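You operate a simulated robot arm through the tools that you are given. There is no shell and no other tool. Be economical: measure what you need, move in short steps, check, and stop when the job is done.

Carry out the task below with a simulated robot arm. There is one attempt and no reset: what you move stays moved.

## Task
Put things in order on the worktop. At the end: the black spray head from the worktop stands where the white dryer sheet stood; the grey sleeve from the worktop stands where the red brush stood; the red brush stands on top of the pink pad; the white dryer sheet stands where the grey sleeve stood; whatever was shut is shut again. Leave all else as you found it, and nothing knocked over.
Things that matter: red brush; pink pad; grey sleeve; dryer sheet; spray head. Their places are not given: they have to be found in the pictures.

Only the result counts: the job must be done as asked and must still hold three seconds after the hand-in. Knocking over, shifting, dropping, spilling or breaking anything else fails it. Flat cloth is picked up by pressing the open fingertips on it (5 to 10 N) and closing them slowly along it; thin cloth reads only 2 to 8 mm in the jaws.

## Robot
A 7-joint arm with a two-finger parallel gripper, fixed in place. Base frame: the origin is at the foot of the arm, x ahead of it, y to its left, z up; the work surface is at about z = 0. Units: m, degrees, N and s.
With the tool pointing down near the work surface it reaches from about 0.24 to 0.62 m from the base axis. Its first joint turns from -66.0 to 66.0 degrees. Payload 2.6 kg.
The tool frame sits at the grasp point between the pads (the TCP): z along the fingers, y along the line on which they close. The tips reach 0.03 m beyond it. Largest opening 0.094 m; finger width 0.028, thickness 0.01; the body of the gripper, 0.05 by 0.096 m, starts 0.055 m behind the TCP.
Orientation is told as [roll, pitch, yaw] about the base's x, y, z axes, in that order, counted from this pose: with the fingers straight down and closing along the base's y, the tool's x points along the base's -x, its y along +y and its z along -z.

## Interface
- The arm moves only by the tool drive_tool. Its argument "steps" is a list of rows, each an object of numbers (a shift or turn left out is 0, a gripper value left out holds the last): "dx", "dy", "dz": the shift along the base's x, y, z in units of 200 mm (1.0 is 200 mm); "wx", "wy", "wz": the turn, a rotation vector about the base's x, y, z in units of 45 degrees (1.0 is 45 degrees); "grip": the gripper command, from -1 (fully open) to 1 (shut), values between in proportion. In form: [{"dx": .., "dy": .., "dz": .., "wx": .., "wy": .., "wz": .., "grip": ..}, ...]. A call has 1 to 8 rows; each row is the pose to reach, as a shift and turn from the pose commanded when the call began. A call with a number of a shift or a turn outside -1 to 1 is refused whole. A row lasts 0.2 s, in which the tool goes at most 0.05 m and 8.6 degrees; a call with a longer step from one row to the next is refused whole, and so is a gripper value outside its range. A pose out of reach is approached as far as the arm can. The call stops where the force on the tool passes 40 N (or 10 N more than at its start, if that is more) or the arm is blocked; 0.2 s more then pass. The fingers move at their own pace (about 0.072 m/s each) and stop on an object; they squeeze with about 38 N. The grip force told is the motor's: it shows also when the fingers shut on nothing. Time passes only in rows, and 0.2 s behind the last, so rows that repeat a pose let the fingers close. The reply holds the time, the measured pose of the TCP, the force on the tool along the base axes, the opening and the grip force, in the units named above and with some noise.
- Cameras (640 x 400 px; columns grow to the right, rows downward): "scene" is fixed at [0.0178, 0.422, 0.5842]; the picture's right is [-0.88, -0.48, 0.00], its down [-0.23, 0.42, -0.88] and it looks along [0.42, -0.77, -0.48] (base axes); focal length 358 px, centre (320, 200). "wrist" rides on the gripper at [0.076, 0.014, -0.102] in the tool frame; the picture's right is [-0.18, 0.98, 0.00], its down [-0.75, -0.14, -0.64] and it looks along [-0.63, -0.12, 0.77] (tool axes); focal length 243 px, centre (320, 200).
- camera(camera): a new picture of that camera. No time passes.
- probe_pixels(camera, pixels): for up to 12 pixels [column, row] of the newest picture of that camera ("zoom" is the newest enlarged one), the place [x, y, z] in the base frame of the surface seen there, good to about 0.002 m, but the place of the scene camera against the robot may be out by one fixed shift of up to 0.018 m in any direction. No time passes.
- inspect(camera, box): a new picture of the part [left, top, right, bottom] of that camera's present view, enlarged. No time passes.
- job_done(): hands the job in; it is judged then, once.

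Keep the steps short. Do not move on a guess: measure, check each grasp and each placing, and mend mistakes. In all there are 80 turns and 54 pictures (those below and enlarged ones count). Leave the gripper open and the arm clear of the work at the hand-in unless told otherwise, and finish with a single line.

The tools are called after "Emit:" as a command line: name --argument value ..., lists and objects as JSON in quotes. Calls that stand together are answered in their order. drive_tool: Moves the arm, as the interface text tells. Its arguments: {"type":"object","properties":{"steps":{"type":"array","items":{"type":"object","properties":{"dx":{"type":"number"},"dy":{"type":"number"},"dz":{"type":"number"},"wx":{"type":"number"},"wy":{"type":"number"},"wz":{"type":"number"},"grip":{"type":"number"}}}}},"required":["steps"]} The other tools are called the same way: camera (camera) takes a picture; probe_pixels (camera, pixels) gives the place of the surface under pixels of a picture; inspect (camera, box) takes an enlarged picture of a part of a camera's view; job_done () hands the job in.

At the start:

```text
clock: 0.0
tcp_pos: [0.3017, -0.3571, 0.2282]
tool_rot: [0.0, 0.0, -0.1]
ft_force: [0.4, -0.3, 0.2]
width: 0.0941
grip_force: 0.0
```

scene: 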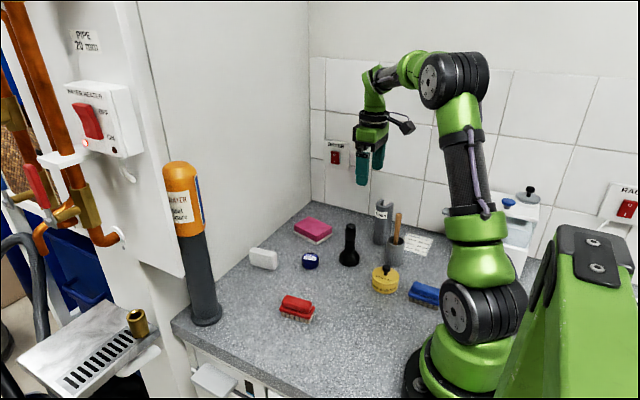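
wrist: 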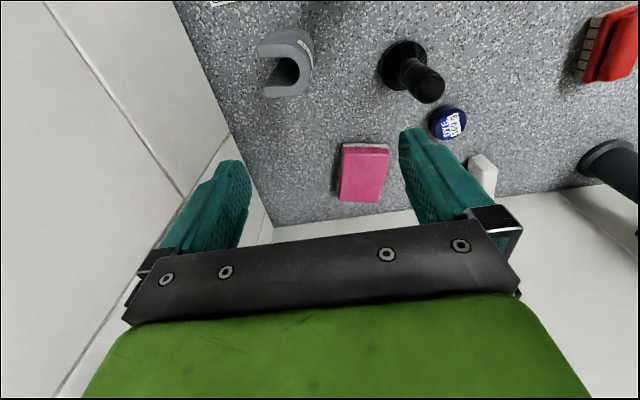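

I'll enlarge the worktop to identify the things.

Emit:
inspect --camera "scene" --box '[230, 180, 460, 330]'

Emit:
inspect --camera "wrist" --box '[180, 0, 640, 240]'

```text
2.67 times, centred on (345, 255) of scene
```

zoom: 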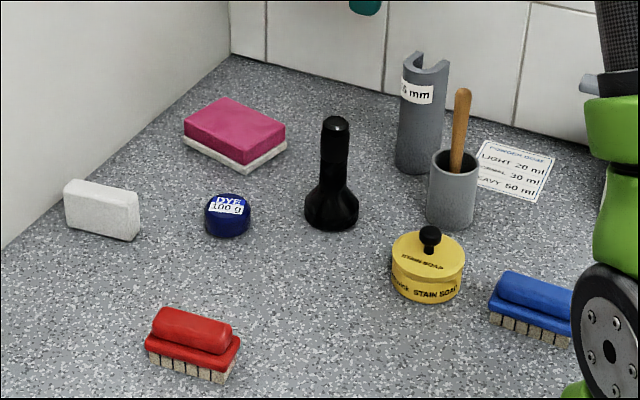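

```text
1.39 times, centred on (410, 120) of wrist
```

zoom: 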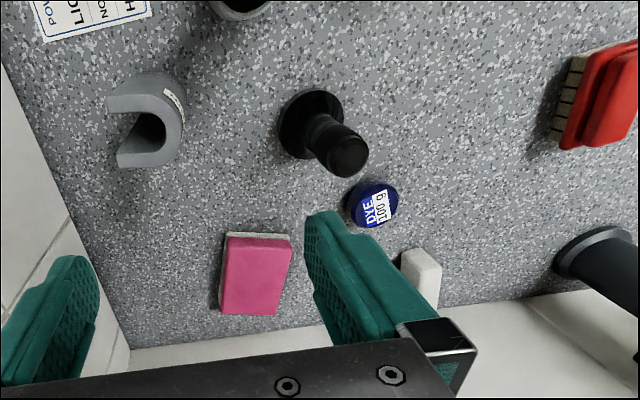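

I'll look at the rest of the scene: right side shelf and left side.

Emit:
inspect --camera "scene" --box '[460, 150, 640, 270]'

Emit:
inspect --camera "scene" --box '[0, 220, 280, 400]'

```text
3.33 times, centred on (550, 210) of scene
```

zoom: 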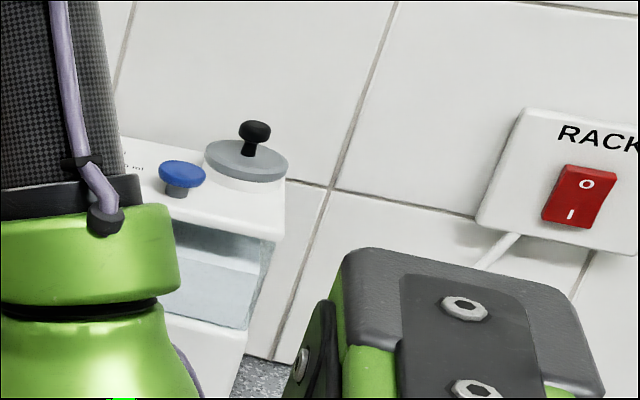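

```text
2.22 times, centred on (140, 310) of scene
```

zoom: 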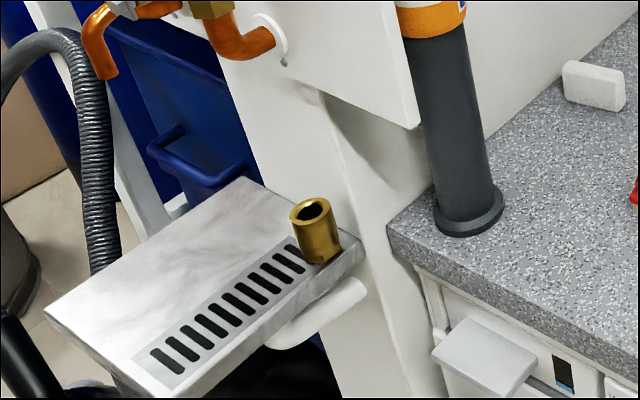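

I'll enlarge the white block region and measure objects with probes.

Emit:
inspect --camera "scene" --box '[240, 200, 370, 330]'

```text
3.08 times, centred on (305, 265) of scene
```

zoom: 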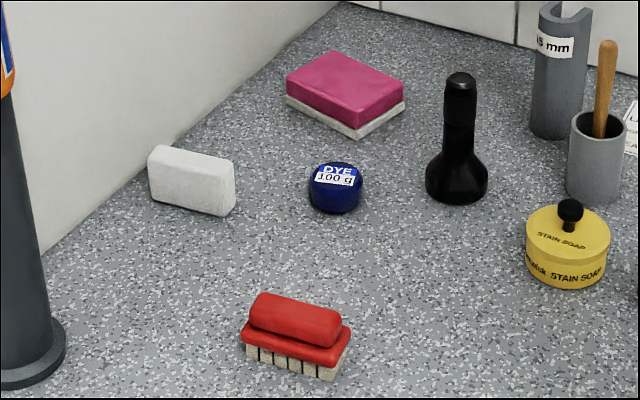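

Probe block, brush, pad, spray head, sleeve in this enlarged picture.

Emit:
probe_pixels --camera "zoom" --pixels '[[165, 152], [227, 166], [154, 203], [226, 213], [262, 300], [335, 325], [250, 362], [330, 378], [345, 85], [288, 82], [355, 118], [402, 90]]'

Emit:
probe_pixels --camera "zoom" --pixels '[[460, 80], [430, 185], [483, 188], [457, 200], [545, 15], [532, 130], [580, 100], [335, 168], [570, 115], [570, 240], [550, 125], [20, 380]]'

Emit:
probe_pixels --camera "wrist" --pixels '[[348, 148], [385, 150], [380, 198], [345, 196], [425, 85], [393, 70], [310, 40], [270, 93], [278, 40], [610, 80], [612, 15], [480, 165]]'

```text
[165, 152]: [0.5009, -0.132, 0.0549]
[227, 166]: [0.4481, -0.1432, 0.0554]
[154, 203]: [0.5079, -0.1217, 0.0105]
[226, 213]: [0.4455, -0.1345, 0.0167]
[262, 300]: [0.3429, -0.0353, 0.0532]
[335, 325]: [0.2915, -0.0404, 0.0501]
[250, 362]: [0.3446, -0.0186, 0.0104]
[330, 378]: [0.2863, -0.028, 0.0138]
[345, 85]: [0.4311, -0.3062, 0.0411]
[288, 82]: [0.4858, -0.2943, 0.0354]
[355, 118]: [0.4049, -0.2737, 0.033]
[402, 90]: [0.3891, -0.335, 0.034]
```

```text
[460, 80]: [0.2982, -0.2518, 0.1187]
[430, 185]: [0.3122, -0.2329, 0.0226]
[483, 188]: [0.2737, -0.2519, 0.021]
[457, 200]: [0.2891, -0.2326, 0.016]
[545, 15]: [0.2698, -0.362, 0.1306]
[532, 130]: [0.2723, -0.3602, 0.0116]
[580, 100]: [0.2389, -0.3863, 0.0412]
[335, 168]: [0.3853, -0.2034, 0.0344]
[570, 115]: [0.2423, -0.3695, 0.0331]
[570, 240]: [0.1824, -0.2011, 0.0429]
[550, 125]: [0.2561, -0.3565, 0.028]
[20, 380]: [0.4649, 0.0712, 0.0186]
```

```text
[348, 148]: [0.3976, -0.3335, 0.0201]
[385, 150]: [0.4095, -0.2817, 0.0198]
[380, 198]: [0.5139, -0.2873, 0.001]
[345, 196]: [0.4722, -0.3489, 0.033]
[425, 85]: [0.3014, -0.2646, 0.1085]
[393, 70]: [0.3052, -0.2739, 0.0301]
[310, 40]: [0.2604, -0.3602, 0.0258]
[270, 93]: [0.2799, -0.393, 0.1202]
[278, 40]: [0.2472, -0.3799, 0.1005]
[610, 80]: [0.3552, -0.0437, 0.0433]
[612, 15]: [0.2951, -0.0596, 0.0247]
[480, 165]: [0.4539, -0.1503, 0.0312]
```

The white standing block near the left wall (px 263,258) is the dryer sheet candidate; I'll verify with the wrist camera. Move the arm up over the middle left toward the brush first.

Emit:
drive_tool --steps '[{"dz": 0.15, "dy": 0.2}, {"dz": 0.3, "dy": 0.4}, {"dz": 0.3, "dy": 0.6}, {"dz": 0.3, "dy": 0.8}, {"dz": 0.3, "dy": 1.0}, {"dz": 0.3, "dy": 1.0}]'

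Emit:
camera --camera "wrist"

Emit:
camera --camera "scene"

```text
clock: 1.4
tcp_pos: [0.3015, -0.156, 0.2868]
tool_rot: [-0.1, 0.0, 0.0]
ft_force: [0.5, -0.4, 0.0]
width: 0.094
grip_force: 0.1
```

```text
46 pictures are left
```

wrist: 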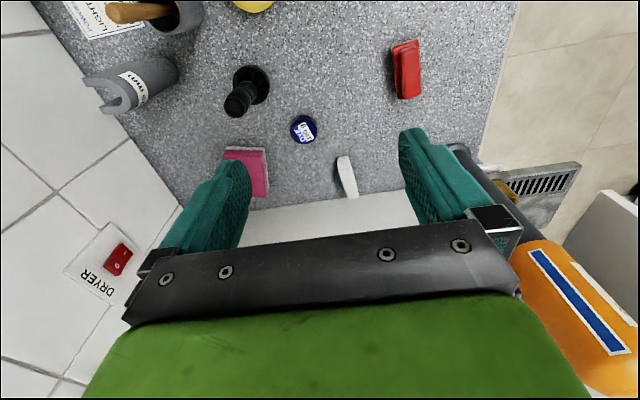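

```text
45 pictures are left
```

scene: 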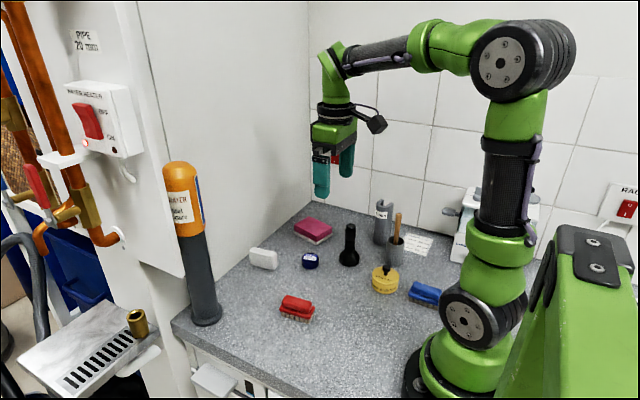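

The arm now reveals the white machine at (480,215). Enlarge it, and the wrist view of the white block.

Emit:
inspect --camera "scene" --box '[400, 170, 560, 300]'

Emit:
inspect --camera "wrist" --box '[200, 20, 450, 220]'

```text
3.08 times, centred on (480, 235) of scene
```

zoom: 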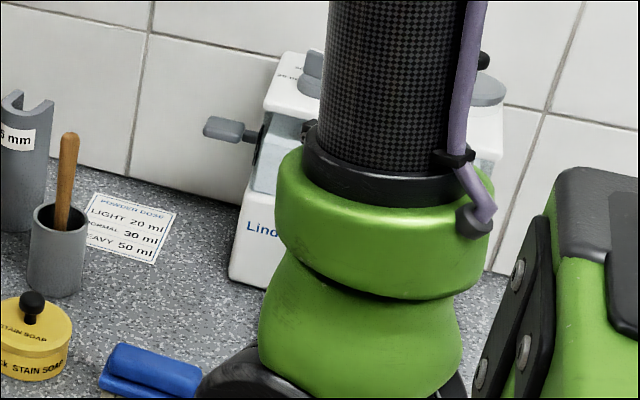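

```text
2.00 times, centred on (325, 120) of wrist
```

zoom: 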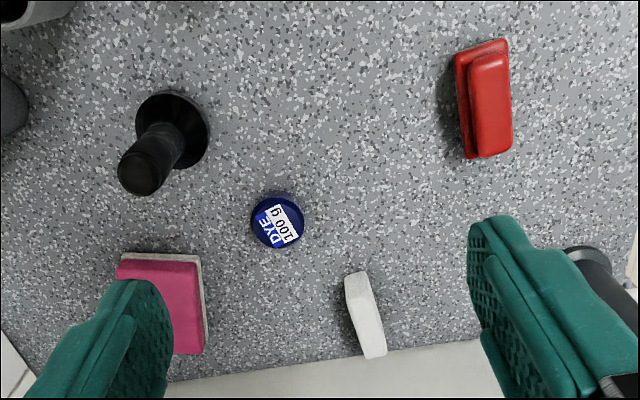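

The white block is the only thing fitting the dryer sheet. Probe brush and block in this wrist zoom.

Emit:
probe_pixels --camera "zoom" --pixels '[[480, 60], [500, 60], [488, 150], [508, 148], [490, 100], [460, 65], [470, 150], [350, 278], [366, 275], [365, 350], [382, 348], [360, 310]]'

Emit:
probe_pixels --camera "zoom" --pixels '[[120, 270], [195, 262], [195, 345], [185, 300], [204, 330], [145, 175], [170, 100], [275, 220], [200, 130], [140, 130], [450, 200], [300, 360]]'

```text
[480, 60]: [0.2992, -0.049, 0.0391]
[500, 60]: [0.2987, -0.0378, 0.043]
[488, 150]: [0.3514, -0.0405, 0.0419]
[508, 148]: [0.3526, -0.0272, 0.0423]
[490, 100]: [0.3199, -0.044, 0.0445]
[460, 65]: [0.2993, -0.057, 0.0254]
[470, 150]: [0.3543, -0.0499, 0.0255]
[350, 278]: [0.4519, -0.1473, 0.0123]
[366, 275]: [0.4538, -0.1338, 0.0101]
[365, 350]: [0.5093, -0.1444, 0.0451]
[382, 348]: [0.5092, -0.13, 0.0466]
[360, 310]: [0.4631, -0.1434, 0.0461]
```

```text
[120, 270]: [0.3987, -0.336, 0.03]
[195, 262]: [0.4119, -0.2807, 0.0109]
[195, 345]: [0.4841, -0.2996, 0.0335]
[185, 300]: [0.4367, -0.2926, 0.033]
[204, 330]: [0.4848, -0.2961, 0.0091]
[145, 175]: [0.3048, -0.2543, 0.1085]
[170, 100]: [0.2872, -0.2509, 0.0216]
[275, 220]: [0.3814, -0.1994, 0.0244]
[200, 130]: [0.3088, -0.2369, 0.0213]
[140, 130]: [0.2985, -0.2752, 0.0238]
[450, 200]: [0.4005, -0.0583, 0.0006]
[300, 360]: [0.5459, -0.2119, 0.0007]
```

Brush: centre ≈ (0.3255, -0.040), axis yaw ≈ +10°, top z 0.044. Move above it, yaw +10°, to z ≈ 0.13, and look.

Emit:
drive_tool --steps '[{"dx": 0.06, "dy": 0.2, "wz": 0.11}, {"dx": 0.12, "dy": 0.4, "wz": 0.222}, {"dx": 0.12, "dy": 0.58, "dz": -0.1, "wz": 0.222}, {"dx": 0.12, "dy": 0.58, "dz": -0.34, "wz": 0.222}, {"dx": 0.12, "dy": 0.58, "dz": -0.58, "wz": 0.222}, {"dx": 0.12, "dy": 0.58, "dz": -0.79, "wz": 0.222}, {"dx": 0.12, "dy": 0.58, "dz": -0.79, "wz": 0.222}]'

Emit:
camera --camera "wrist"

```text
clock: 3.0
tcp_pos: [0.3266, -0.041, 0.1283]
tool_rot: [-0.1, 0.0, 9.9]
ft_force: [-0.5, 0.6, 0.8]
width: 0.094
grip_force: 0.0
```

```text
42 pictures are left
```

wrist: 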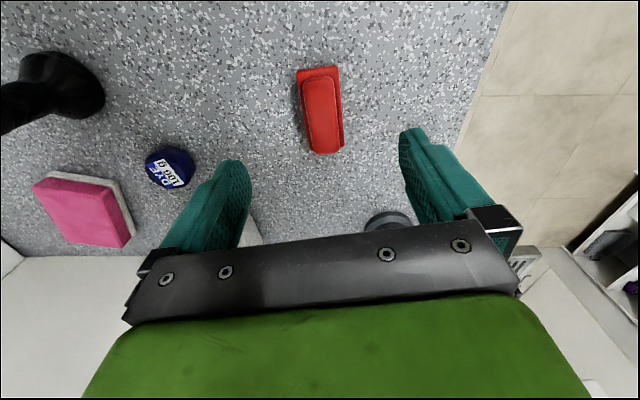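

Brush at (320,110) and pad at (85,210) clear. Probe both.

Emit:
probe_pixels --camera "wrist" --pixels '[[304, 82], [334, 78], [314, 150], [340, 146], [299, 70], [338, 67], [320, 110], [342, 140], [308, 145]]'

Emit:
probe_pixels --camera "wrist" --pixels '[[36, 185], [49, 175], [110, 191], [128, 236], [70, 243], [85, 210], [120, 245], [132, 235], [115, 180], [85, 175]]'

```text
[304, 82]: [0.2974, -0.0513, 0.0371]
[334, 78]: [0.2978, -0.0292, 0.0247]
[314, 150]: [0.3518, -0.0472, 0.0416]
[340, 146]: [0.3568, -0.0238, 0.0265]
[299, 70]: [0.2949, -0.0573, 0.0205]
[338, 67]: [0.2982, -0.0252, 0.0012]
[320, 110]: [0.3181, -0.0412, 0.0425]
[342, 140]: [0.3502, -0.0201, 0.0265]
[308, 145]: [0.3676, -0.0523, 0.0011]
```

```text
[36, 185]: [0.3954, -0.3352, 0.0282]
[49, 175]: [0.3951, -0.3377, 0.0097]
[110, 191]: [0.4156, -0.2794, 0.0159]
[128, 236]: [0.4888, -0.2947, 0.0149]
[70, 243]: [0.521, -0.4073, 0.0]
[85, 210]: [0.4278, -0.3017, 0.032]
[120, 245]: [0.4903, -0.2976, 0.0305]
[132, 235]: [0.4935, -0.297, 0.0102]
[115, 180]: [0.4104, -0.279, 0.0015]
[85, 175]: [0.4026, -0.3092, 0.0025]
```

Brush centre ≈ (0.325,-0.038); pad centre ≈ (0.443,-0.3165), yaw −14°, top z 0.032. Descend to z 0.045 (tips 15 mm) and close.

Emit:
drive_tool --steps '[{"dy": 0.015, "dz": -0.2}, {"dy": 0.015, "dz": -0.35}, {"dy": 0.015, "dz": -0.426}, {"dy": 0.015, "dz": -0.426, "grip": 0}, {"dy": 0.015, "dz": -0.426, "grip": 1}, {"dy": 0.015, "dz": -0.426, "grip": 1}, {"dy": 0.015, "dz": -0.426, "grip": 1}, {"dy": 0.015, "dz": -0.426, "grip": 1}]'

```text
clock: 4.8
tcp_pos: [0.3249, -0.0386, 0.0436]
tool_rot: [0.0, 0.0, 10.0]
ft_force: [0.4, -0.5, -0.2]
width: 0.0331
grip_force: 38.0
```

Gripped at 33 mm (the plate). Lift 150 mm and check.

Emit:
drive_tool --steps '[{"dz": 0.1}, {"dz": 0.3}, {"dz": 0.5}, {"dz": 0.75}, {"dz": 0.9}, {"dz": 0.9}]'

Emit:
camera --camera "wrist"

```text
clock: 6.2
tcp_pos: [0.3256, -0.0373, 0.2234]
tool_rot: [0.0, 0.0, 10.0]
ft_force: [-0.2, 0.7, -0.9]
width: 0.0328
grip_force: 37.7
```

```text
41 pictures are left
```

wrist: 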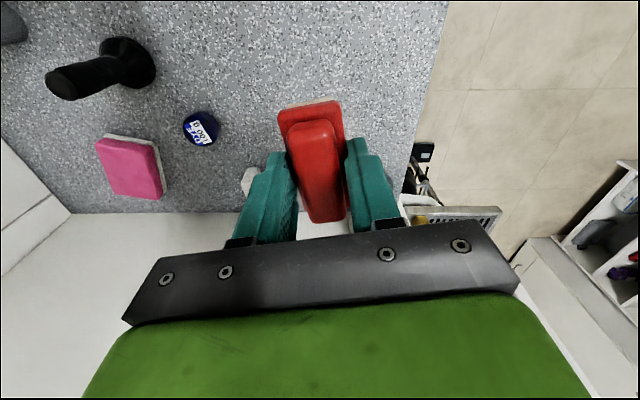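

Held well. Move toward the pad (first leg) at height, turning to −14°.

Emit:
drive_tool --steps '[{"dx": 0.1, "dy": -0.2, "wz": -0.15}, {"dx": 0.2, "dy": -0.4, "wz": -0.3}, {"dx": 0.3, "dy": -0.6, "wz": -0.45}, {"dx": 0.4, "dy": -0.8, "wz": -0.533}, {"dx": 0.5, "dy": -1.0, "wz": -0.533}, {"dx": 0.5, "dy": -1.0, "wz": -0.533}]'

Emit:
drive_tool --steps '[{"dx": 0.04, "dy": -0.2}, {"dx": 0.087, "dy": -0.392}, {"dx": 0.087, "dy": -0.392, "dz": -0.2}, {"dx": 0.087, "dy": -0.392, "dz": -0.4}, {"dx": 0.087, "dy": -0.392, "dz": -0.6}, {"dx": 0.087, "dy": -0.392, "dz": -0.6}]'

Emit:
camera --camera "wrist"

Emit:
camera --camera "scene"

```text
clock: 7.6
tcp_pos: [0.4269, -0.2401, 0.2238]
tool_rot: [-0.1, -0.1, -14.1]
ft_force: [-0.1, -0.2, -1.2]
width: 0.0329
grip_force: 37.4
```

```text
clock: 9.0
tcp_pos: [0.4433, -0.3157, 0.1041]
tool_rot: [0.1, 0.0, -14.1]
ft_force: [0.5, -0.2, -1.3]
width: 0.0331
grip_force: 38.2
```

```text
40 pictures are left
```

wrist: 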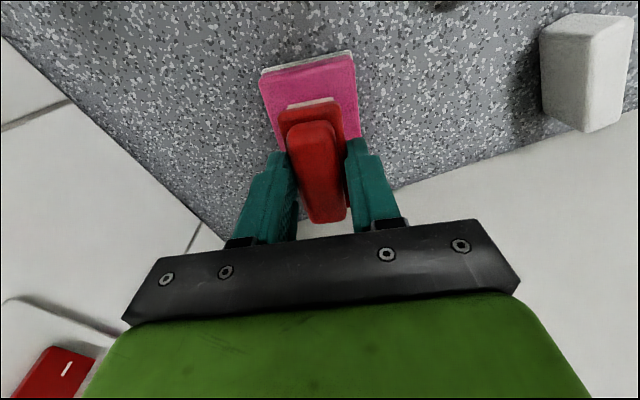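

```text
39 pictures are left
```

scene: 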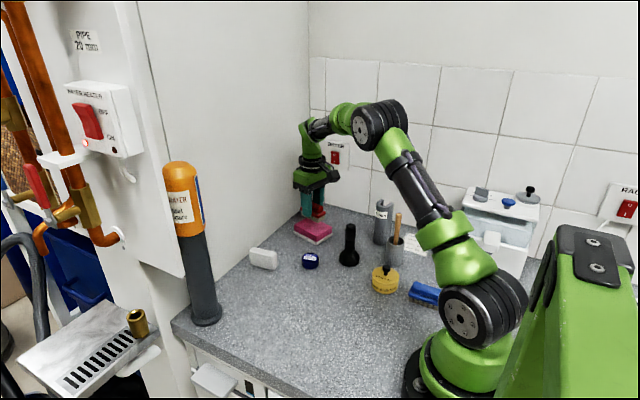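

Pad lies under the brush. Check the pad's and brush's near edges.

Emit:
probe_pixels --camera "wrist" --pixels '[[263, 80], [308, 72], [350, 62], [284, 112], [338, 107], [311, 104], [275, 130], [360, 130], [585, 40], [560, 80]]'

```text
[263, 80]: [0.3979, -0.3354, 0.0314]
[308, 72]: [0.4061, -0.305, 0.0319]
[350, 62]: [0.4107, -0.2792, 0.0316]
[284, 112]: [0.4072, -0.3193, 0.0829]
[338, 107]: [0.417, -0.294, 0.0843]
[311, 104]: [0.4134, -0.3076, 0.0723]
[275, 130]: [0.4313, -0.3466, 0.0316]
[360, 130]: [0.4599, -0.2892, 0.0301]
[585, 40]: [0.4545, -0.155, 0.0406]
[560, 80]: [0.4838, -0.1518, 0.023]
```

Aligned. Lower to contact.

Emit:
drive_tool --steps '[{"dz": -0.08}, {"dz": -0.125}, {"dz": -0.135}, {"dz": -0.14}, {"dz": -0.14}]'

```text
clock: 10.2
tcp_pos: [0.442, -0.317, 0.0757]
tool_rot: [-0.1, 0.0, -13.9]
ft_force: [-0.1, 0.4, -0.3]
width: 0.0329
grip_force: 38.5
```

Emit:
drive_tool --steps '[{"dz": -0.005}, {"dz": -0.01}, {"dz": -0.01}]'

```text
clock: 11.0
tcp_pos: [0.4432, -0.3177, 0.0748]
tool_rot: [0.0, 0.0, -14.1]
ft_force: [-3.8, 3.8, 10.8]
width: 0.033
grip_force: 37.8
```

Contact made (10.8 N up). Ease back 1 mm and open, then rise slowly.

Emit:
drive_tool --steps '[{"dz": 0.007}, {"dz": 0.007, "grip": 0.0}, {"dz": 0.007, "grip": -0.3}, {"dz": 0.007, "grip": -0.3}, {"dz": 0.1, "grip": -0.3}, {"dz": 0.3}, {"dz": 0.5}, {"dz": 0.7}]'

Emit:
camera --camera "wrist"

Emit:
inspect --camera "scene" --box '[240, 180, 400, 280]'

```text
clock: 12.8
tcp_pos: [0.4438, -0.316, 0.2141]
tool_rot: [0.0, 0.1, -14.0]
ft_force: [-0.4, 0.0, -0.1]
width: 0.0611
grip_force: 0.0
```

```text
38 pictures are left
```

wrist: 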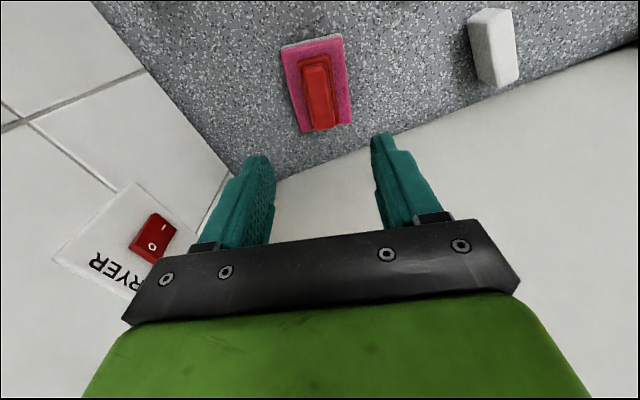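

```text
4.00 times, centred on (320, 230) of scene
```

zoom: 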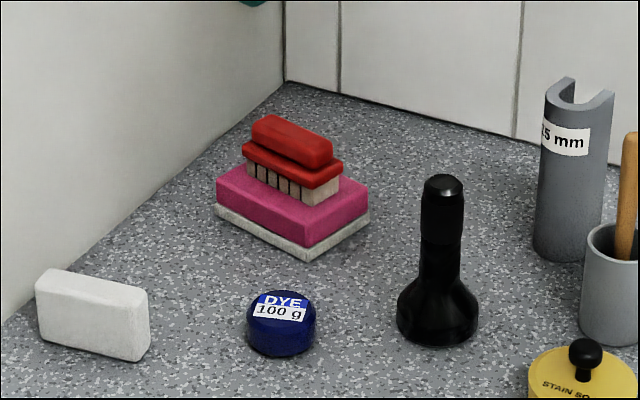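

Brush stands on the pad. Now look at the sleeve: move back to about (0.243,-0.30,0.256), yaw 0.

Emit:
drive_tool --steps '[{"dz": 0.2, "wz": 0.1}, {"dx": -0.2, "dz": 0.2, "wz": 0.2}, {"dx": -0.4, "dz": 0.2, "wz": 0.311}, {"dx": -0.6, "dz": 0.2, "wz": 0.311}, {"dx": -0.8, "dz": 0.2, "wz": 0.311}, {"dx": -1.0, "dy": 0.1, "dz": 0.2, "wz": 0.311, "grip": -1}, {"dx": -1.0, "dy": 0.1, "dz": 0.2, "wz": 0.311, "grip": -1}]'

Emit:
camera --camera "wrist"

```text
clock: 14.4
tcp_pos: [0.2434, -0.2972, 0.2542]
tool_rot: [0.0, 0.2, -0.1]
ft_force: [0.4, -0.3, -0.8]
width: 0.0939
grip_force: 0.2
```

```text
36 pictures are left
```

wrist: 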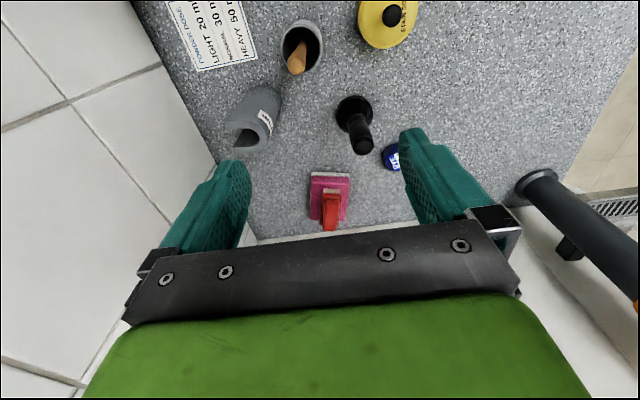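

Enlarge the sleeve/pot area.

Emit:
inspect --camera "wrist" --box '[200, 0, 360, 180]'

```text
2.22 times, centred on (280, 90) of wrist
```

zoom: 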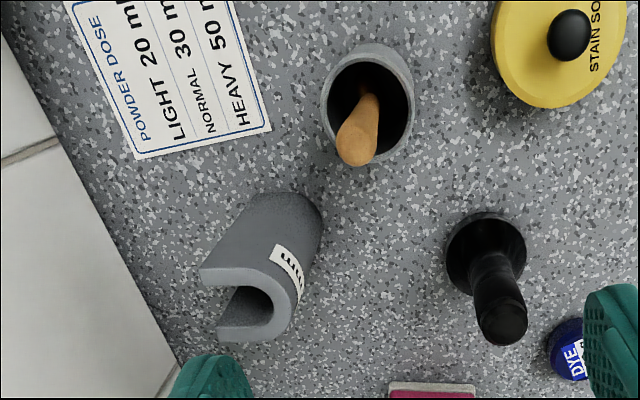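

Emit:
probe_pixels --camera "zoom" --pixels '[[206, 275], [240, 278], [275, 281], [286, 300], [275, 325], [250, 336], [222, 333], [315, 205], [290, 195], [315, 240], [250, 212], [300, 280]]'

Emit:
probe_pixels --camera "zoom" --pixels '[[265, 205], [325, 100], [365, 50], [405, 70], [405, 130], [355, 150], [500, 320], [480, 325], [525, 322], [450, 250], [485, 215], [522, 255]]'

```text
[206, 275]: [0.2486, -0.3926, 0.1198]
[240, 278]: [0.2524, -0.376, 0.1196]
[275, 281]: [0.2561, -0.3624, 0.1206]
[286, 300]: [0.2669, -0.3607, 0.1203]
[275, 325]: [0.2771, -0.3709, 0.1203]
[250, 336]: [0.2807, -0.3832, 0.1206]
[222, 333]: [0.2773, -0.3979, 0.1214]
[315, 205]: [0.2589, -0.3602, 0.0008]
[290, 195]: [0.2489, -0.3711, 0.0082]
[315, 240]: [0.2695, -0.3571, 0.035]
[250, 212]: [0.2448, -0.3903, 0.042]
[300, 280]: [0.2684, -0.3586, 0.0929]
```

```text
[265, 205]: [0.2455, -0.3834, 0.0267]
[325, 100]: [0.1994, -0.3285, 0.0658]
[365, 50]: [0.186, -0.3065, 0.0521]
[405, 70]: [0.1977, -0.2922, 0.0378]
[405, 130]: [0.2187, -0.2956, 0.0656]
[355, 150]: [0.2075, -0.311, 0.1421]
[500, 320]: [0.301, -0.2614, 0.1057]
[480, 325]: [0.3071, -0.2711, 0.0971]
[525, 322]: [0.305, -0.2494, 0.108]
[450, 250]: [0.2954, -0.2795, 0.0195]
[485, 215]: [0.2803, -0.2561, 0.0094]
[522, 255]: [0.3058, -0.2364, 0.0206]
```

Sleeve: U-shape, top z 0.12, about 35×40 mm, centre ≈ (0.2665,-0.376), slot facing −y (yaw −14°). Plan: grip along its depth at yaw −14°, opening limited because of the back wall. Go above it and look.

Emit:
drive_tool --steps '[{"dx": 0.03, "dy": -0.1, "wz": -0.12, "grip": -0.5}, {"dx": 0.08, "dy": -0.25, "wz": -0.24, "grip": -0.5}, {"dx": 0.117, "dy": -0.3975, "dz": -0.1, "wz": -0.311, "grip": -0.5}, {"dx": 0.117, "dy": -0.3975, "dz": -0.25, "wz": -0.311, "grip": -0.5}, {"dx": 0.117, "dy": -0.3975, "dz": -0.25, "wz": -0.311, "grip": -0.5}]'

Emit:
camera --camera "wrist"

```text
clock: 15.6
tcp_pos: [0.2689, -0.3767, 0.2029]
tool_rot: [0.1, 0.0, -14.1]
ft_force: [-0.1, 0.5, -0.9]
width: 0.0702
grip_force: 0.1
```

```text
34 pictures are left
```

wrist: 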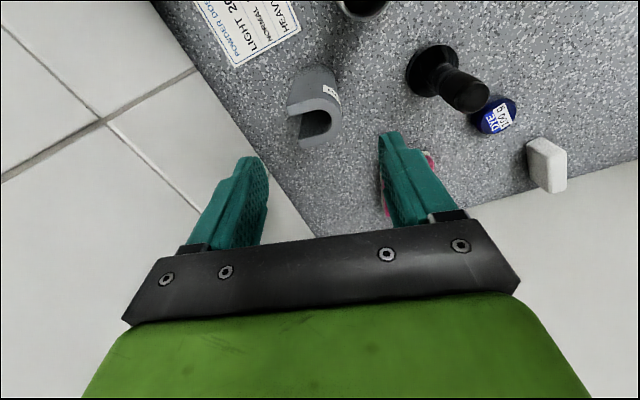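

Emit:
inspect --camera "wrist" --box '[260, 50, 380, 170]'

```text
3.33 times, centred on (320, 110) of wrist
```

zoom: 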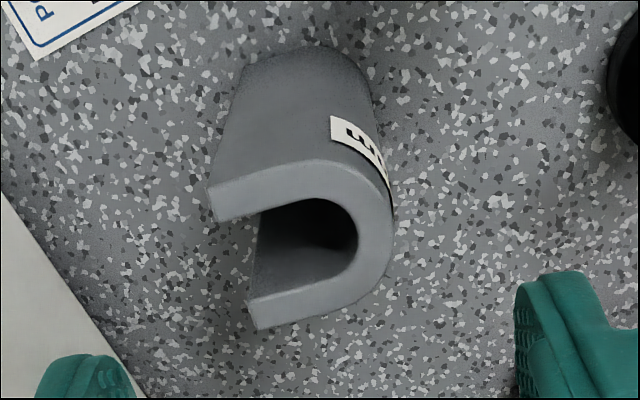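

Emit:
probe_pixels --camera "zoom" --pixels '[[212, 192], [220, 218], [250, 304], [262, 326], [310, 165], [345, 168], [375, 190], [388, 230], [380, 275], [350, 300], [80, 310], [10, 205]]'

```text
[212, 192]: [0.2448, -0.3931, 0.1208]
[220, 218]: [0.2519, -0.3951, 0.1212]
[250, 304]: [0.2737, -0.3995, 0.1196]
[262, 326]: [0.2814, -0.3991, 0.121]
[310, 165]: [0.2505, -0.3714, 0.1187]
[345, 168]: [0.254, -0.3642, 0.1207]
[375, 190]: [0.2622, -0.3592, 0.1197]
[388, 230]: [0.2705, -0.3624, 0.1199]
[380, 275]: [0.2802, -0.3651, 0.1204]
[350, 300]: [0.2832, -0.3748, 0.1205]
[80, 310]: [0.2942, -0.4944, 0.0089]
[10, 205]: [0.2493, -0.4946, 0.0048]
```

Centre refined to (0.266,-0.378), yaw ≈ −10°; wall at y −0.494 is far enough. Descend to TCP z 0.09.

Emit:
drive_tool --steps '[{"dy": -0.01, "dz": -0.1, "wz": 0.089}, {"dy": -0.01, "dz": -0.3, "wz": 0.089}, {"dy": -0.01, "dz": -0.45, "wz": 0.089}, {"dy": -0.01, "dz": -0.58, "wz": 0.089}, {"dy": -0.01, "dz": -0.58, "wz": 0.089}]'

Emit:
camera --camera "wrist"

```text
clock: 16.8
tcp_pos: [0.2653, -0.3774, 0.0877]
tool_rot: [0.0, 0.0, -10.1]
ft_force: [-0.8, 1.0, 0.1]
width: 0.0704
grip_force: 0.0
```

```text
32 pictures are left
```

wrist: 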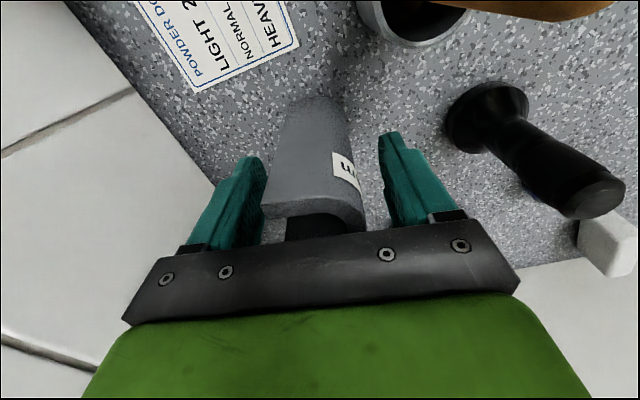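

Sleeve is between the fingers. Close gently.

Emit:
drive_tool --steps '[{"grip": -0.2}, {"grip": 0.0}, {"grip": 0.15}, {"grip": 0.3}, {"grip": 0.6}, {"grip": 1}, {"grip": 1}]'

Emit:
camera --camera "wrist"

```text
clock: 18.4
tcp_pos: [0.2654, -0.3778, 0.0883]
tool_rot: [0.0, 0.0, -10.0]
ft_force: [0.9, 0.3, 0.0]
width: 0.0412
grip_force: 37.5
```

```text
31 pictures are left
```

wrist: 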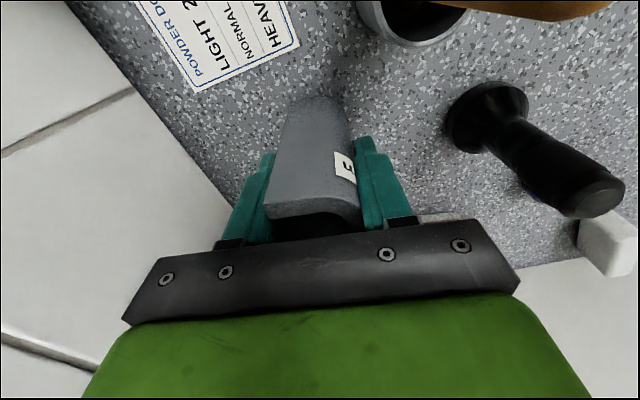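

Gripped at 41 mm. Lift 160 mm.

Emit:
drive_tool --steps '[{"dz": 0.05}, {"dz": 0.2}, {"dz": 0.4}, {"dz": 0.6}, {"dz": 0.8}, {"dz": 0.8}]'

Emit:
drive_tool --steps '[{"dx": 0.05, "dy": 0.2}, {"dx": 0.1, "dy": 0.4}, {"dx": 0.15, "dy": 0.6}, {"dx": 0.2, "dy": 0.8}, {"dx": 0.25, "dy": 1.0}, {"dx": 0.25, "dy": 1.0}]'

Emit:
camera --camera "scene"

```text
clock: 19.8
tcp_pos: [0.2653, -0.3772, 0.2472]
tool_rot: [0.0, 0.0, -9.9]
ft_force: [0.0, 0.4, -0.7]
width: 0.0412
grip_force: 37.9
```

```text
clock: 21.2
tcp_pos: [0.3156, -0.1784, 0.2481]
tool_rot: [0.1, 0.0, -10.0]
ft_force: [-0.3, 0.6, 0.1]
width: 0.0414
grip_force: 38.3
```

```text
30 pictures are left
```

scene: 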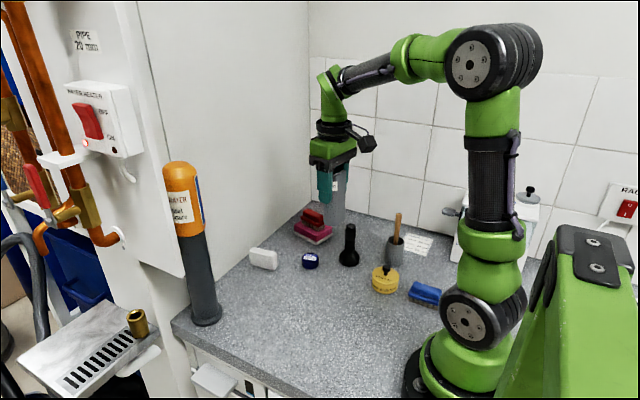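

Carry on above the brush's old spot (0.325,-0.038) and lower to 20 mm above the table.

Emit:
drive_tool --steps '[{"dx": 0.02, "dy": 0.23}, {"dx": 0.043, "dy": 0.46}, {"dx": 0.043, "dy": 0.7}, {"dx": 0.043, "dy": 0.7, "dz": -0.2}, {"dx": 0.043, "dy": 0.7, "dz": -0.4}, {"dx": 0.043, "dy": 0.7, "dz": -0.6}, {"dx": 0.043, "dy": 0.7, "dz": -0.7}, {"dx": 0.043, "dy": 0.7, "dz": -0.7}]'

Emit:
drive_tool --steps '[{"dz": -0.05}, {"dz": -0.085}, {"dz": -0.1}, {"dz": -0.103}, {"dz": -0.103}]'

```text
clock: 23.0
tcp_pos: [0.3248, -0.0375, 0.1084]
tool_rot: [0.0, -0.1, -10.1]
ft_force: [-0.1, -0.5, -0.1]
width: 0.0411
grip_force: 38.2
```

```text
clock: 24.2
tcp_pos: [0.3253, -0.0372, 0.0874]
tool_rot: [0.0, 0.0, -10.1]
ft_force: [-4.2, 0.7, 12.8]
width: 0.0412
grip_force: 37.8
```

Contact with the table. Ease up 1 mm, open gently, rise straight up.

Emit:
drive_tool --steps '[{"dz": 0.005}, {"dz": 0.005, "grip": 0.0}, {"dz": 0.005, "grip": -0.3}, {"dz": 0.005, "grip": -0.5}, {"dz": 0.15, "grip": -0.5}, {"dz": 0.4}, {"dz": 0.65}, {"dz": 0.85}]'

Emit:
camera --camera "scene"

Emit:
camera --camera "wrist"

```text
clock: 26.0
tcp_pos: [0.3245, -0.0398, 0.2585]
tool_rot: [0.0, 0.0, -10.0]
ft_force: [-0.1, -0.2, 0.2]
width: 0.0708
grip_force: 0.1
```

```text
29 pictures are left
```

scene: 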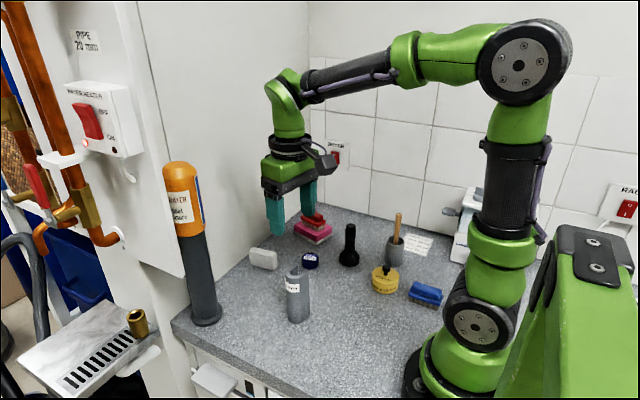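

```text
28 pictures are left
```

wrist: 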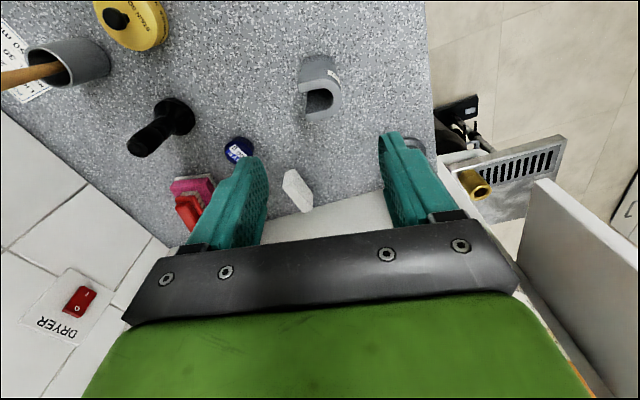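

Sleeve stands at the brush's old spot. Now the white sheet: go above near (0.40,-0.14,0.17), yaw 0, and look.

Emit:
drive_tool --steps '[{"dx": 0.1, "dy": -0.18, "wz": 0.11}, {"dx": 0.25, "dy": -0.36, "wz": 0.222}, {"dx": 0.375, "dy": -0.51, "wz": 0.222}, {"dx": 0.375, "dy": -0.51, "dz": -0.2, "wz": 0.222}, {"dx": 0.375, "dy": -0.51, "dz": -0.4, "wz": 0.222}, {"dx": 0.375, "dy": -0.51, "dz": -0.4, "wz": 0.222}]'

Emit:
inspect --camera "wrist" --box '[220, 40, 420, 220]'

```text
clock: 27.4
tcp_pos: [0.3998, -0.1397, 0.1774]
tool_rot: [0.1, -0.1, 0.0]
ft_force: [-0.6, -0.4, 0.7]
width: 0.0706
grip_force: 0.1
```

```text
2.22 times, centred on (320, 130) of wrist
```

zoom: 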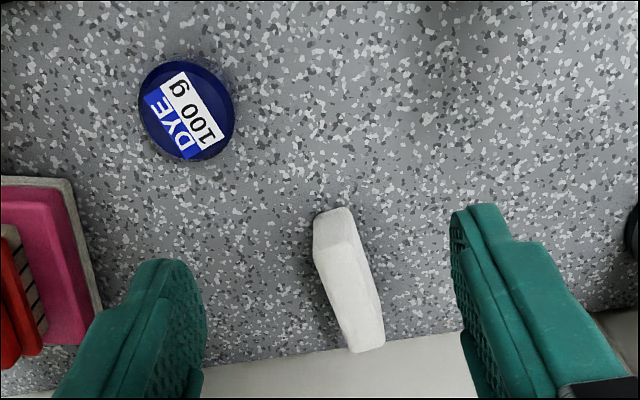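

Emit:
probe_pixels --camera "zoom" --pixels '[[319, 255], [352, 240], [350, 345], [380, 335], [335, 295], [366, 285], [348, 290], [316, 218], [347, 212], [335, 230], [330, 310], [400, 340]]'

```text
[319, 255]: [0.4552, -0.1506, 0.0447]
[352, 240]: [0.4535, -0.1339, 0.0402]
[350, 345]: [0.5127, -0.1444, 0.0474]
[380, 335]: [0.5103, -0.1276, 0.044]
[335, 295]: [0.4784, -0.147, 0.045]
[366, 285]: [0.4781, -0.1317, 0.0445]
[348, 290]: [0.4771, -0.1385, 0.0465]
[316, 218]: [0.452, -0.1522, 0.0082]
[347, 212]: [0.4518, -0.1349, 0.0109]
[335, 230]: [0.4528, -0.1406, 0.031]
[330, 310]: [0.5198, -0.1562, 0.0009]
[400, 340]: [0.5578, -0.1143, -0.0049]
```

Sheet: centre (0.483,-0.139), yaw +6°, ~62×18×46 mm. Move over it and lower to TCP z 0.04.

Emit:
drive_tool --steps '[{"dx": 0.2, "dy": 0.005, "wz": 0.133}, {"dx": 0.415, "dy": 0.005, "wz": 0.133}, {"dx": 0.415, "dy": 0.005, "dz": -0.2, "wz": 0.133}, {"dx": 0.415, "dy": 0.005, "dz": -0.4, "wz": 0.133}, {"dx": 0.415, "dy": 0.005, "dz": -0.55, "wz": 0.133}, {"dx": 0.415, "dy": 0.005, "dz": -0.697, "wz": 0.133}, {"dx": 0.415, "dy": 0.005, "dz": -0.697, "wz": 0.133}]'

Emit:
camera --camera "wrist"

```text
clock: 29.0
tcp_pos: [0.4841, -0.1387, 0.0374]
tool_rot: [0.0, -0.1, 5.9]
ft_force: [0.2, 0.2, -0.3]
width: 0.0706
grip_force: 0.1
```

```text
26 pictures are left
```

wrist: 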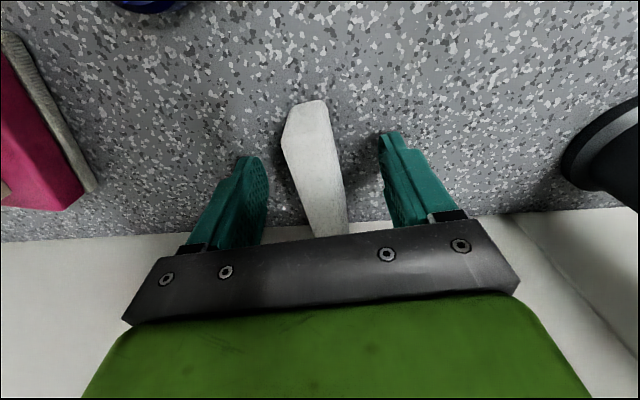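

Sheet centred between the fingers. Close.

Emit:
drive_tool --steps '[{"grip": 0.0}, {"grip": 0.3}, {"grip": 0.5}, {"grip": 0.7}, {"grip": 1}, {"grip": 1}, {"grip": 1}]'

```text
clock: 30.6
tcp_pos: [0.4842, -0.139, 0.0377]
tool_rot: [0.1, -0.1, 6.0]
ft_force: [0.5, 0.6, -0.7]
width: 0.0249
grip_force: 37.5
```

Gripped (25 mm). Lift and check.

Emit:
drive_tool --steps '[{"dz": 0.1}, {"dz": 0.3}, {"dz": 0.5}, {"dz": 0.75}, {"dz": 0.8}, {"dz": 0.8}]'

Emit:
drive_tool --steps '[{"dx": -0.15, "dy": -0.16}, {"dx": -0.3, "dy": -0.33}, {"dx": -0.45, "dy": -0.5}, {"dx": -0.6, "dy": -0.66}, {"dx": -0.75, "dy": -0.83}, {"dx": -0.9, "dy": -1.0}, {"dx": -0.9, "dy": -1.0}]'

Emit:
camera --camera "wrist"

```text
clock: 32.0
tcp_pos: [0.4836, -0.1389, 0.1996]
tool_rot: [0.0, 0.1, 6.0]
ft_force: [-0.2, -0.6, -0.5]
width: 0.0248
grip_force: 38.2
```

```text
clock: 33.6
tcp_pos: [0.3036, -0.3405, 0.1977]
tool_rot: [0.0, 0.0, 5.9]
ft_force: [0.5, 0.7, -0.3]
width: 0.0245
grip_force: 37.9
```

```text
25 pictures are left
```

wrist: 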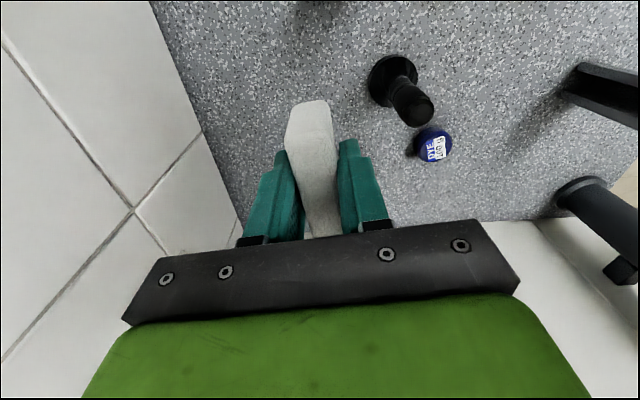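

Held well. Move above the sleeve's old spot (0.266,-0.377) and lower to just above the table.

Emit:
drive_tool --steps '[{"dx": -0.1, "dy": -0.1}, {"dx": -0.185, "dy": -0.19}, {"dx": -0.185, "dy": -0.19, "dz": -0.2}, {"dx": -0.185, "dy": -0.19, "dz": -0.4}, {"dx": -0.185, "dy": -0.19, "dz": -0.6}, {"dx": -0.185, "dy": -0.19, "dz": -0.74}, {"dx": -0.185, "dy": -0.19, "dz": -0.74}]'

Emit:
drive_tool --steps '[{"dz": -0.03}, {"dz": -0.05}, {"dz": -0.06}, {"dz": -0.063}, {"dz": -0.063}]'

```text
clock: 35.2
tcp_pos: [0.2665, -0.3763, 0.0499]
tool_rot: [0.0, 0.0, 6.0]
ft_force: [0.4, 0.2, -0.3]
width: 0.0245
grip_force: 37.8
```

```text
clock: 36.4
tcp_pos: [0.2669, -0.3774, 0.0391]
tool_rot: [-0.1, 0.0, 6.0]
ft_force: [-1.7, 2.3, 7.4]
width: 0.0247
grip_force: 37.6
```

Contact (7 N). Release and rise.

Emit:
drive_tool --steps '[{"dz": 0.003}, {"dz": 0.003, "grip": 0.2}, {"dz": 0.003, "grip": -0.2}, {"dz": 0.003, "grip": -0.3}, {"dz": 0.1, "grip": -0.3}, {"dz": 0.35}, {"dz": 0.6}, {"dz": 0.8}]'

Emit:
camera --camera "wrist"

Emit:
camera --camera "scene"

```text
clock: 38.2
tcp_pos: [0.2656, -0.3774, 0.197]
tool_rot: [0.0, 0.0, 5.9]
ft_force: [0.5, 0.0, 0.2]
width: 0.0612
grip_force: 0.1
```

```text
24 pictures are left
```

wrist: 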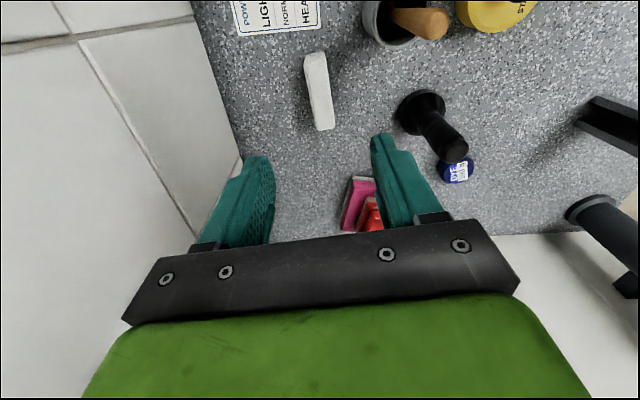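

```text
23 pictures are left
```

scene: 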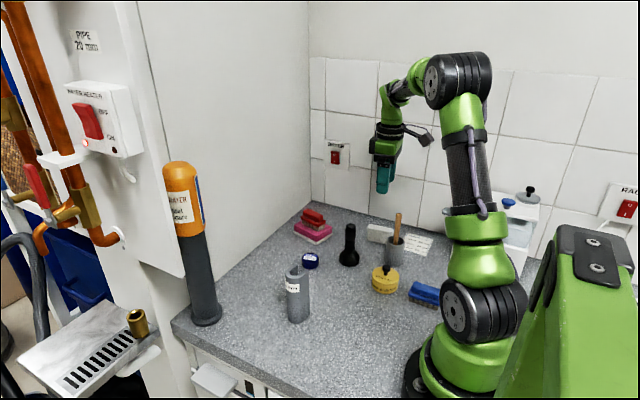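

Sheet stands at the sleeve's old place. Now look at the spray head: move to (0.256,-0.26,0.22), yaw 0, jaws open.

Emit:
drive_tool --steps '[{"dz": 0.1, "wz": -0.06}, {"dx": -0.03, "dy": 0.2, "dz": 0.1, "wz": -0.133}, {"dx": -0.05, "dy": 0.4, "dz": 0.1, "wz": -0.133}, {"dx": -0.05, "dy": 0.585, "dz": 0.1, "wz": -0.133, "grip": -0.5}, {"dx": -0.05, "dy": 0.585, "dz": 0.1, "wz": -0.133, "grip": -0.5}]'

Emit:
inspect --camera "wrist" --box '[240, 40, 400, 180]'

```text
clock: 39.4
tcp_pos: [0.2558, -0.2593, 0.2176]
tool_rot: [0.1, -0.1, 0.0]
ft_force: [-0.5, -0.1, 0.0]
width: 0.0707
grip_force: 0.0
```

```text
2.86 times, centred on (320, 110) of wrist
```

zoom: 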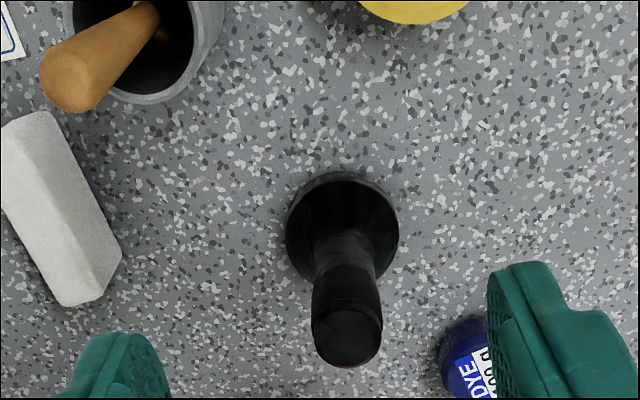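

Emit:
probe_pixels --camera "zoom" --pixels '[[347, 335], [320, 330], [376, 328], [350, 360], [348, 312], [345, 280], [318, 290], [375, 290], [289, 235], [395, 235], [340, 176], [320, 250]]'

```text
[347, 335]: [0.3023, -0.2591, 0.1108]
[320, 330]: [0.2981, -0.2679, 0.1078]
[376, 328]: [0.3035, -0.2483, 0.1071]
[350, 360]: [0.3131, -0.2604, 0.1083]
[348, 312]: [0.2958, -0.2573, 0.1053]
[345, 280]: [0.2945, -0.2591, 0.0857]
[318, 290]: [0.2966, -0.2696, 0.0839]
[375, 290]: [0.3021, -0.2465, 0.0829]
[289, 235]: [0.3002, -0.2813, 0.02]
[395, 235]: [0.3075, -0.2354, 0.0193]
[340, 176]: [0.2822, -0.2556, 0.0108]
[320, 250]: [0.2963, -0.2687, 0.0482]
```

Spray head axis ≈ (0.303,-0.258), cap top z 0.11, stem ~22 mm. Go over and lower to TCP z 0.09.

Emit:
drive_tool --steps '[{"dx": 0.12, "dy": 0.01}, {"dx": 0.235, "dy": 0.01}, {"dx": 0.235, "dy": 0.01, "dz": -0.2}, {"dx": 0.235, "dy": 0.01, "dz": -0.4}, {"dx": 0.235, "dy": 0.01, "dz": -0.55}, {"dx": 0.235, "dy": 0.01, "dz": -0.648}, {"dx": 0.235, "dy": 0.01, "dz": -0.648}]'

Emit:
camera --camera "wrist"

```text
clock: 41.0
tcp_pos: [0.3026, -0.2576, 0.0863]
tool_rot: [0.1, 0.0, 0.0]
ft_force: [1.2, -0.3, -0.3]
width: 0.0705
grip_force: 0.1
```

```text
21 pictures are left
```

wrist: 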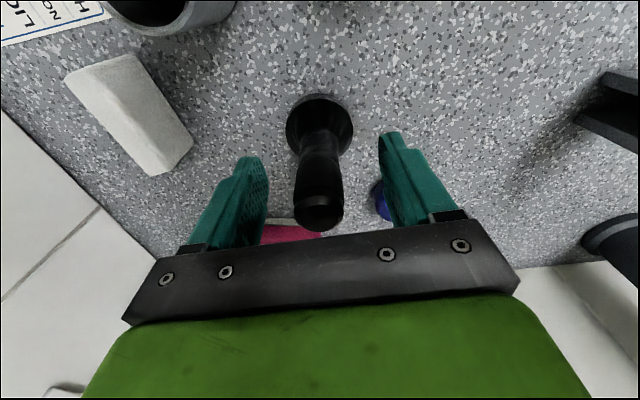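

Stem centred between fingers. Close.

Emit:
drive_tool --steps '[{"grip": 0.0}, {"grip": 0.3}, {"grip": 0.5}, {"grip": 0.7}, {"grip": 1}, {"grip": 1}, {"grip": 1}]'

```text
clock: 42.6
tcp_pos: [0.3019, -0.2582, 0.0871]
tool_rot: [-0.1, 0.0, -0.1]
ft_force: [0.5, -0.2, -0.2]
width: 0.0241
grip_force: 37.9
```

Gripped (24 mm). Lift, check, then carry.

Emit:
drive_tool --steps '[{"dz": 0.05}, {"dz": 0.2}, {"dz": 0.4}, {"dz": 0.6}, {"dz": 0.7}, {"dz": 0.7}]'

Emit:
drive_tool --steps '[{"dx": 0.18, "dy": 0.12}, {"dx": 0.36, "dy": 0.24}, {"dx": 0.54, "dy": 0.36}, {"dx": 0.72, "dy": 0.48}, {"dx": 0.9, "dy": 0.595}, {"dx": 0.9, "dy": 0.595, "dz": -0.15}, {"dx": 0.9, "dy": 0.595, "dz": -0.35}, {"dx": 0.9, "dy": 0.595, "dz": -0.5}]'

Emit:
camera --camera "wrist"

Emit:
camera --camera "scene"

```text
clock: 44.0
tcp_pos: [0.3031, -0.2577, 0.2286]
tool_rot: [0.0, 0.0, 0.0]
ft_force: [-0.4, -1.1, -1.2]
width: 0.0242
grip_force: 37.9
```

```text
clock: 45.8
tcp_pos: [0.4824, -0.1401, 0.1257]
tool_rot: [0.0, 0.0, 0.0]
ft_force: [0.2, 0.2, -1.5]
width: 0.0244
grip_force: 38.4
```

```text
20 pictures are left
```

wrist: 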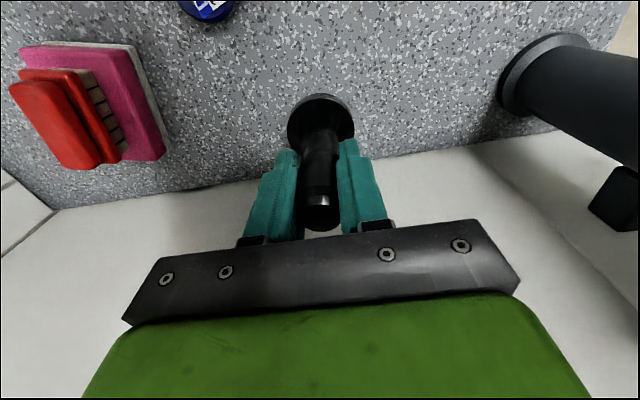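

```text
19 pictures are left
```

scene: 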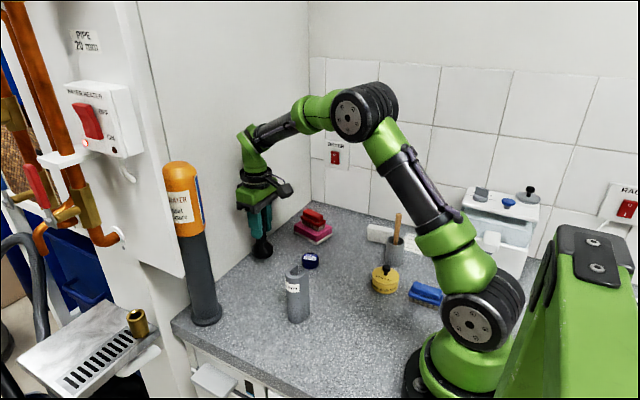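

Lower to contact.

Emit:
drive_tool --steps '[{"dz": -0.1}, {"dz": -0.17}, {"dz": -0.19}, {"dz": -0.198}, {"dz": -0.203}, {"dz": -0.203}]'

```text
clock: 47.2
tcp_pos: [0.4834, -0.1406, 0.0883]
tool_rot: [0.0, 0.0, 0.0]
ft_force: [-0.3, -0.1, 0.6]
width: 0.0241
grip_force: 38.2
```

Emit:
drive_tool --steps '[{"dz": -0.005}, {"dz": -0.008}, {"dz": -0.008}]'

```text
clock: 48.0
tcp_pos: [0.4821, -0.1387, 0.0867]
tool_rot: [-0.1, 0.0, -0.1]
ft_force: [-10.4, 0.7, 26.4]
width: 0.0241
grip_force: 37.7
```

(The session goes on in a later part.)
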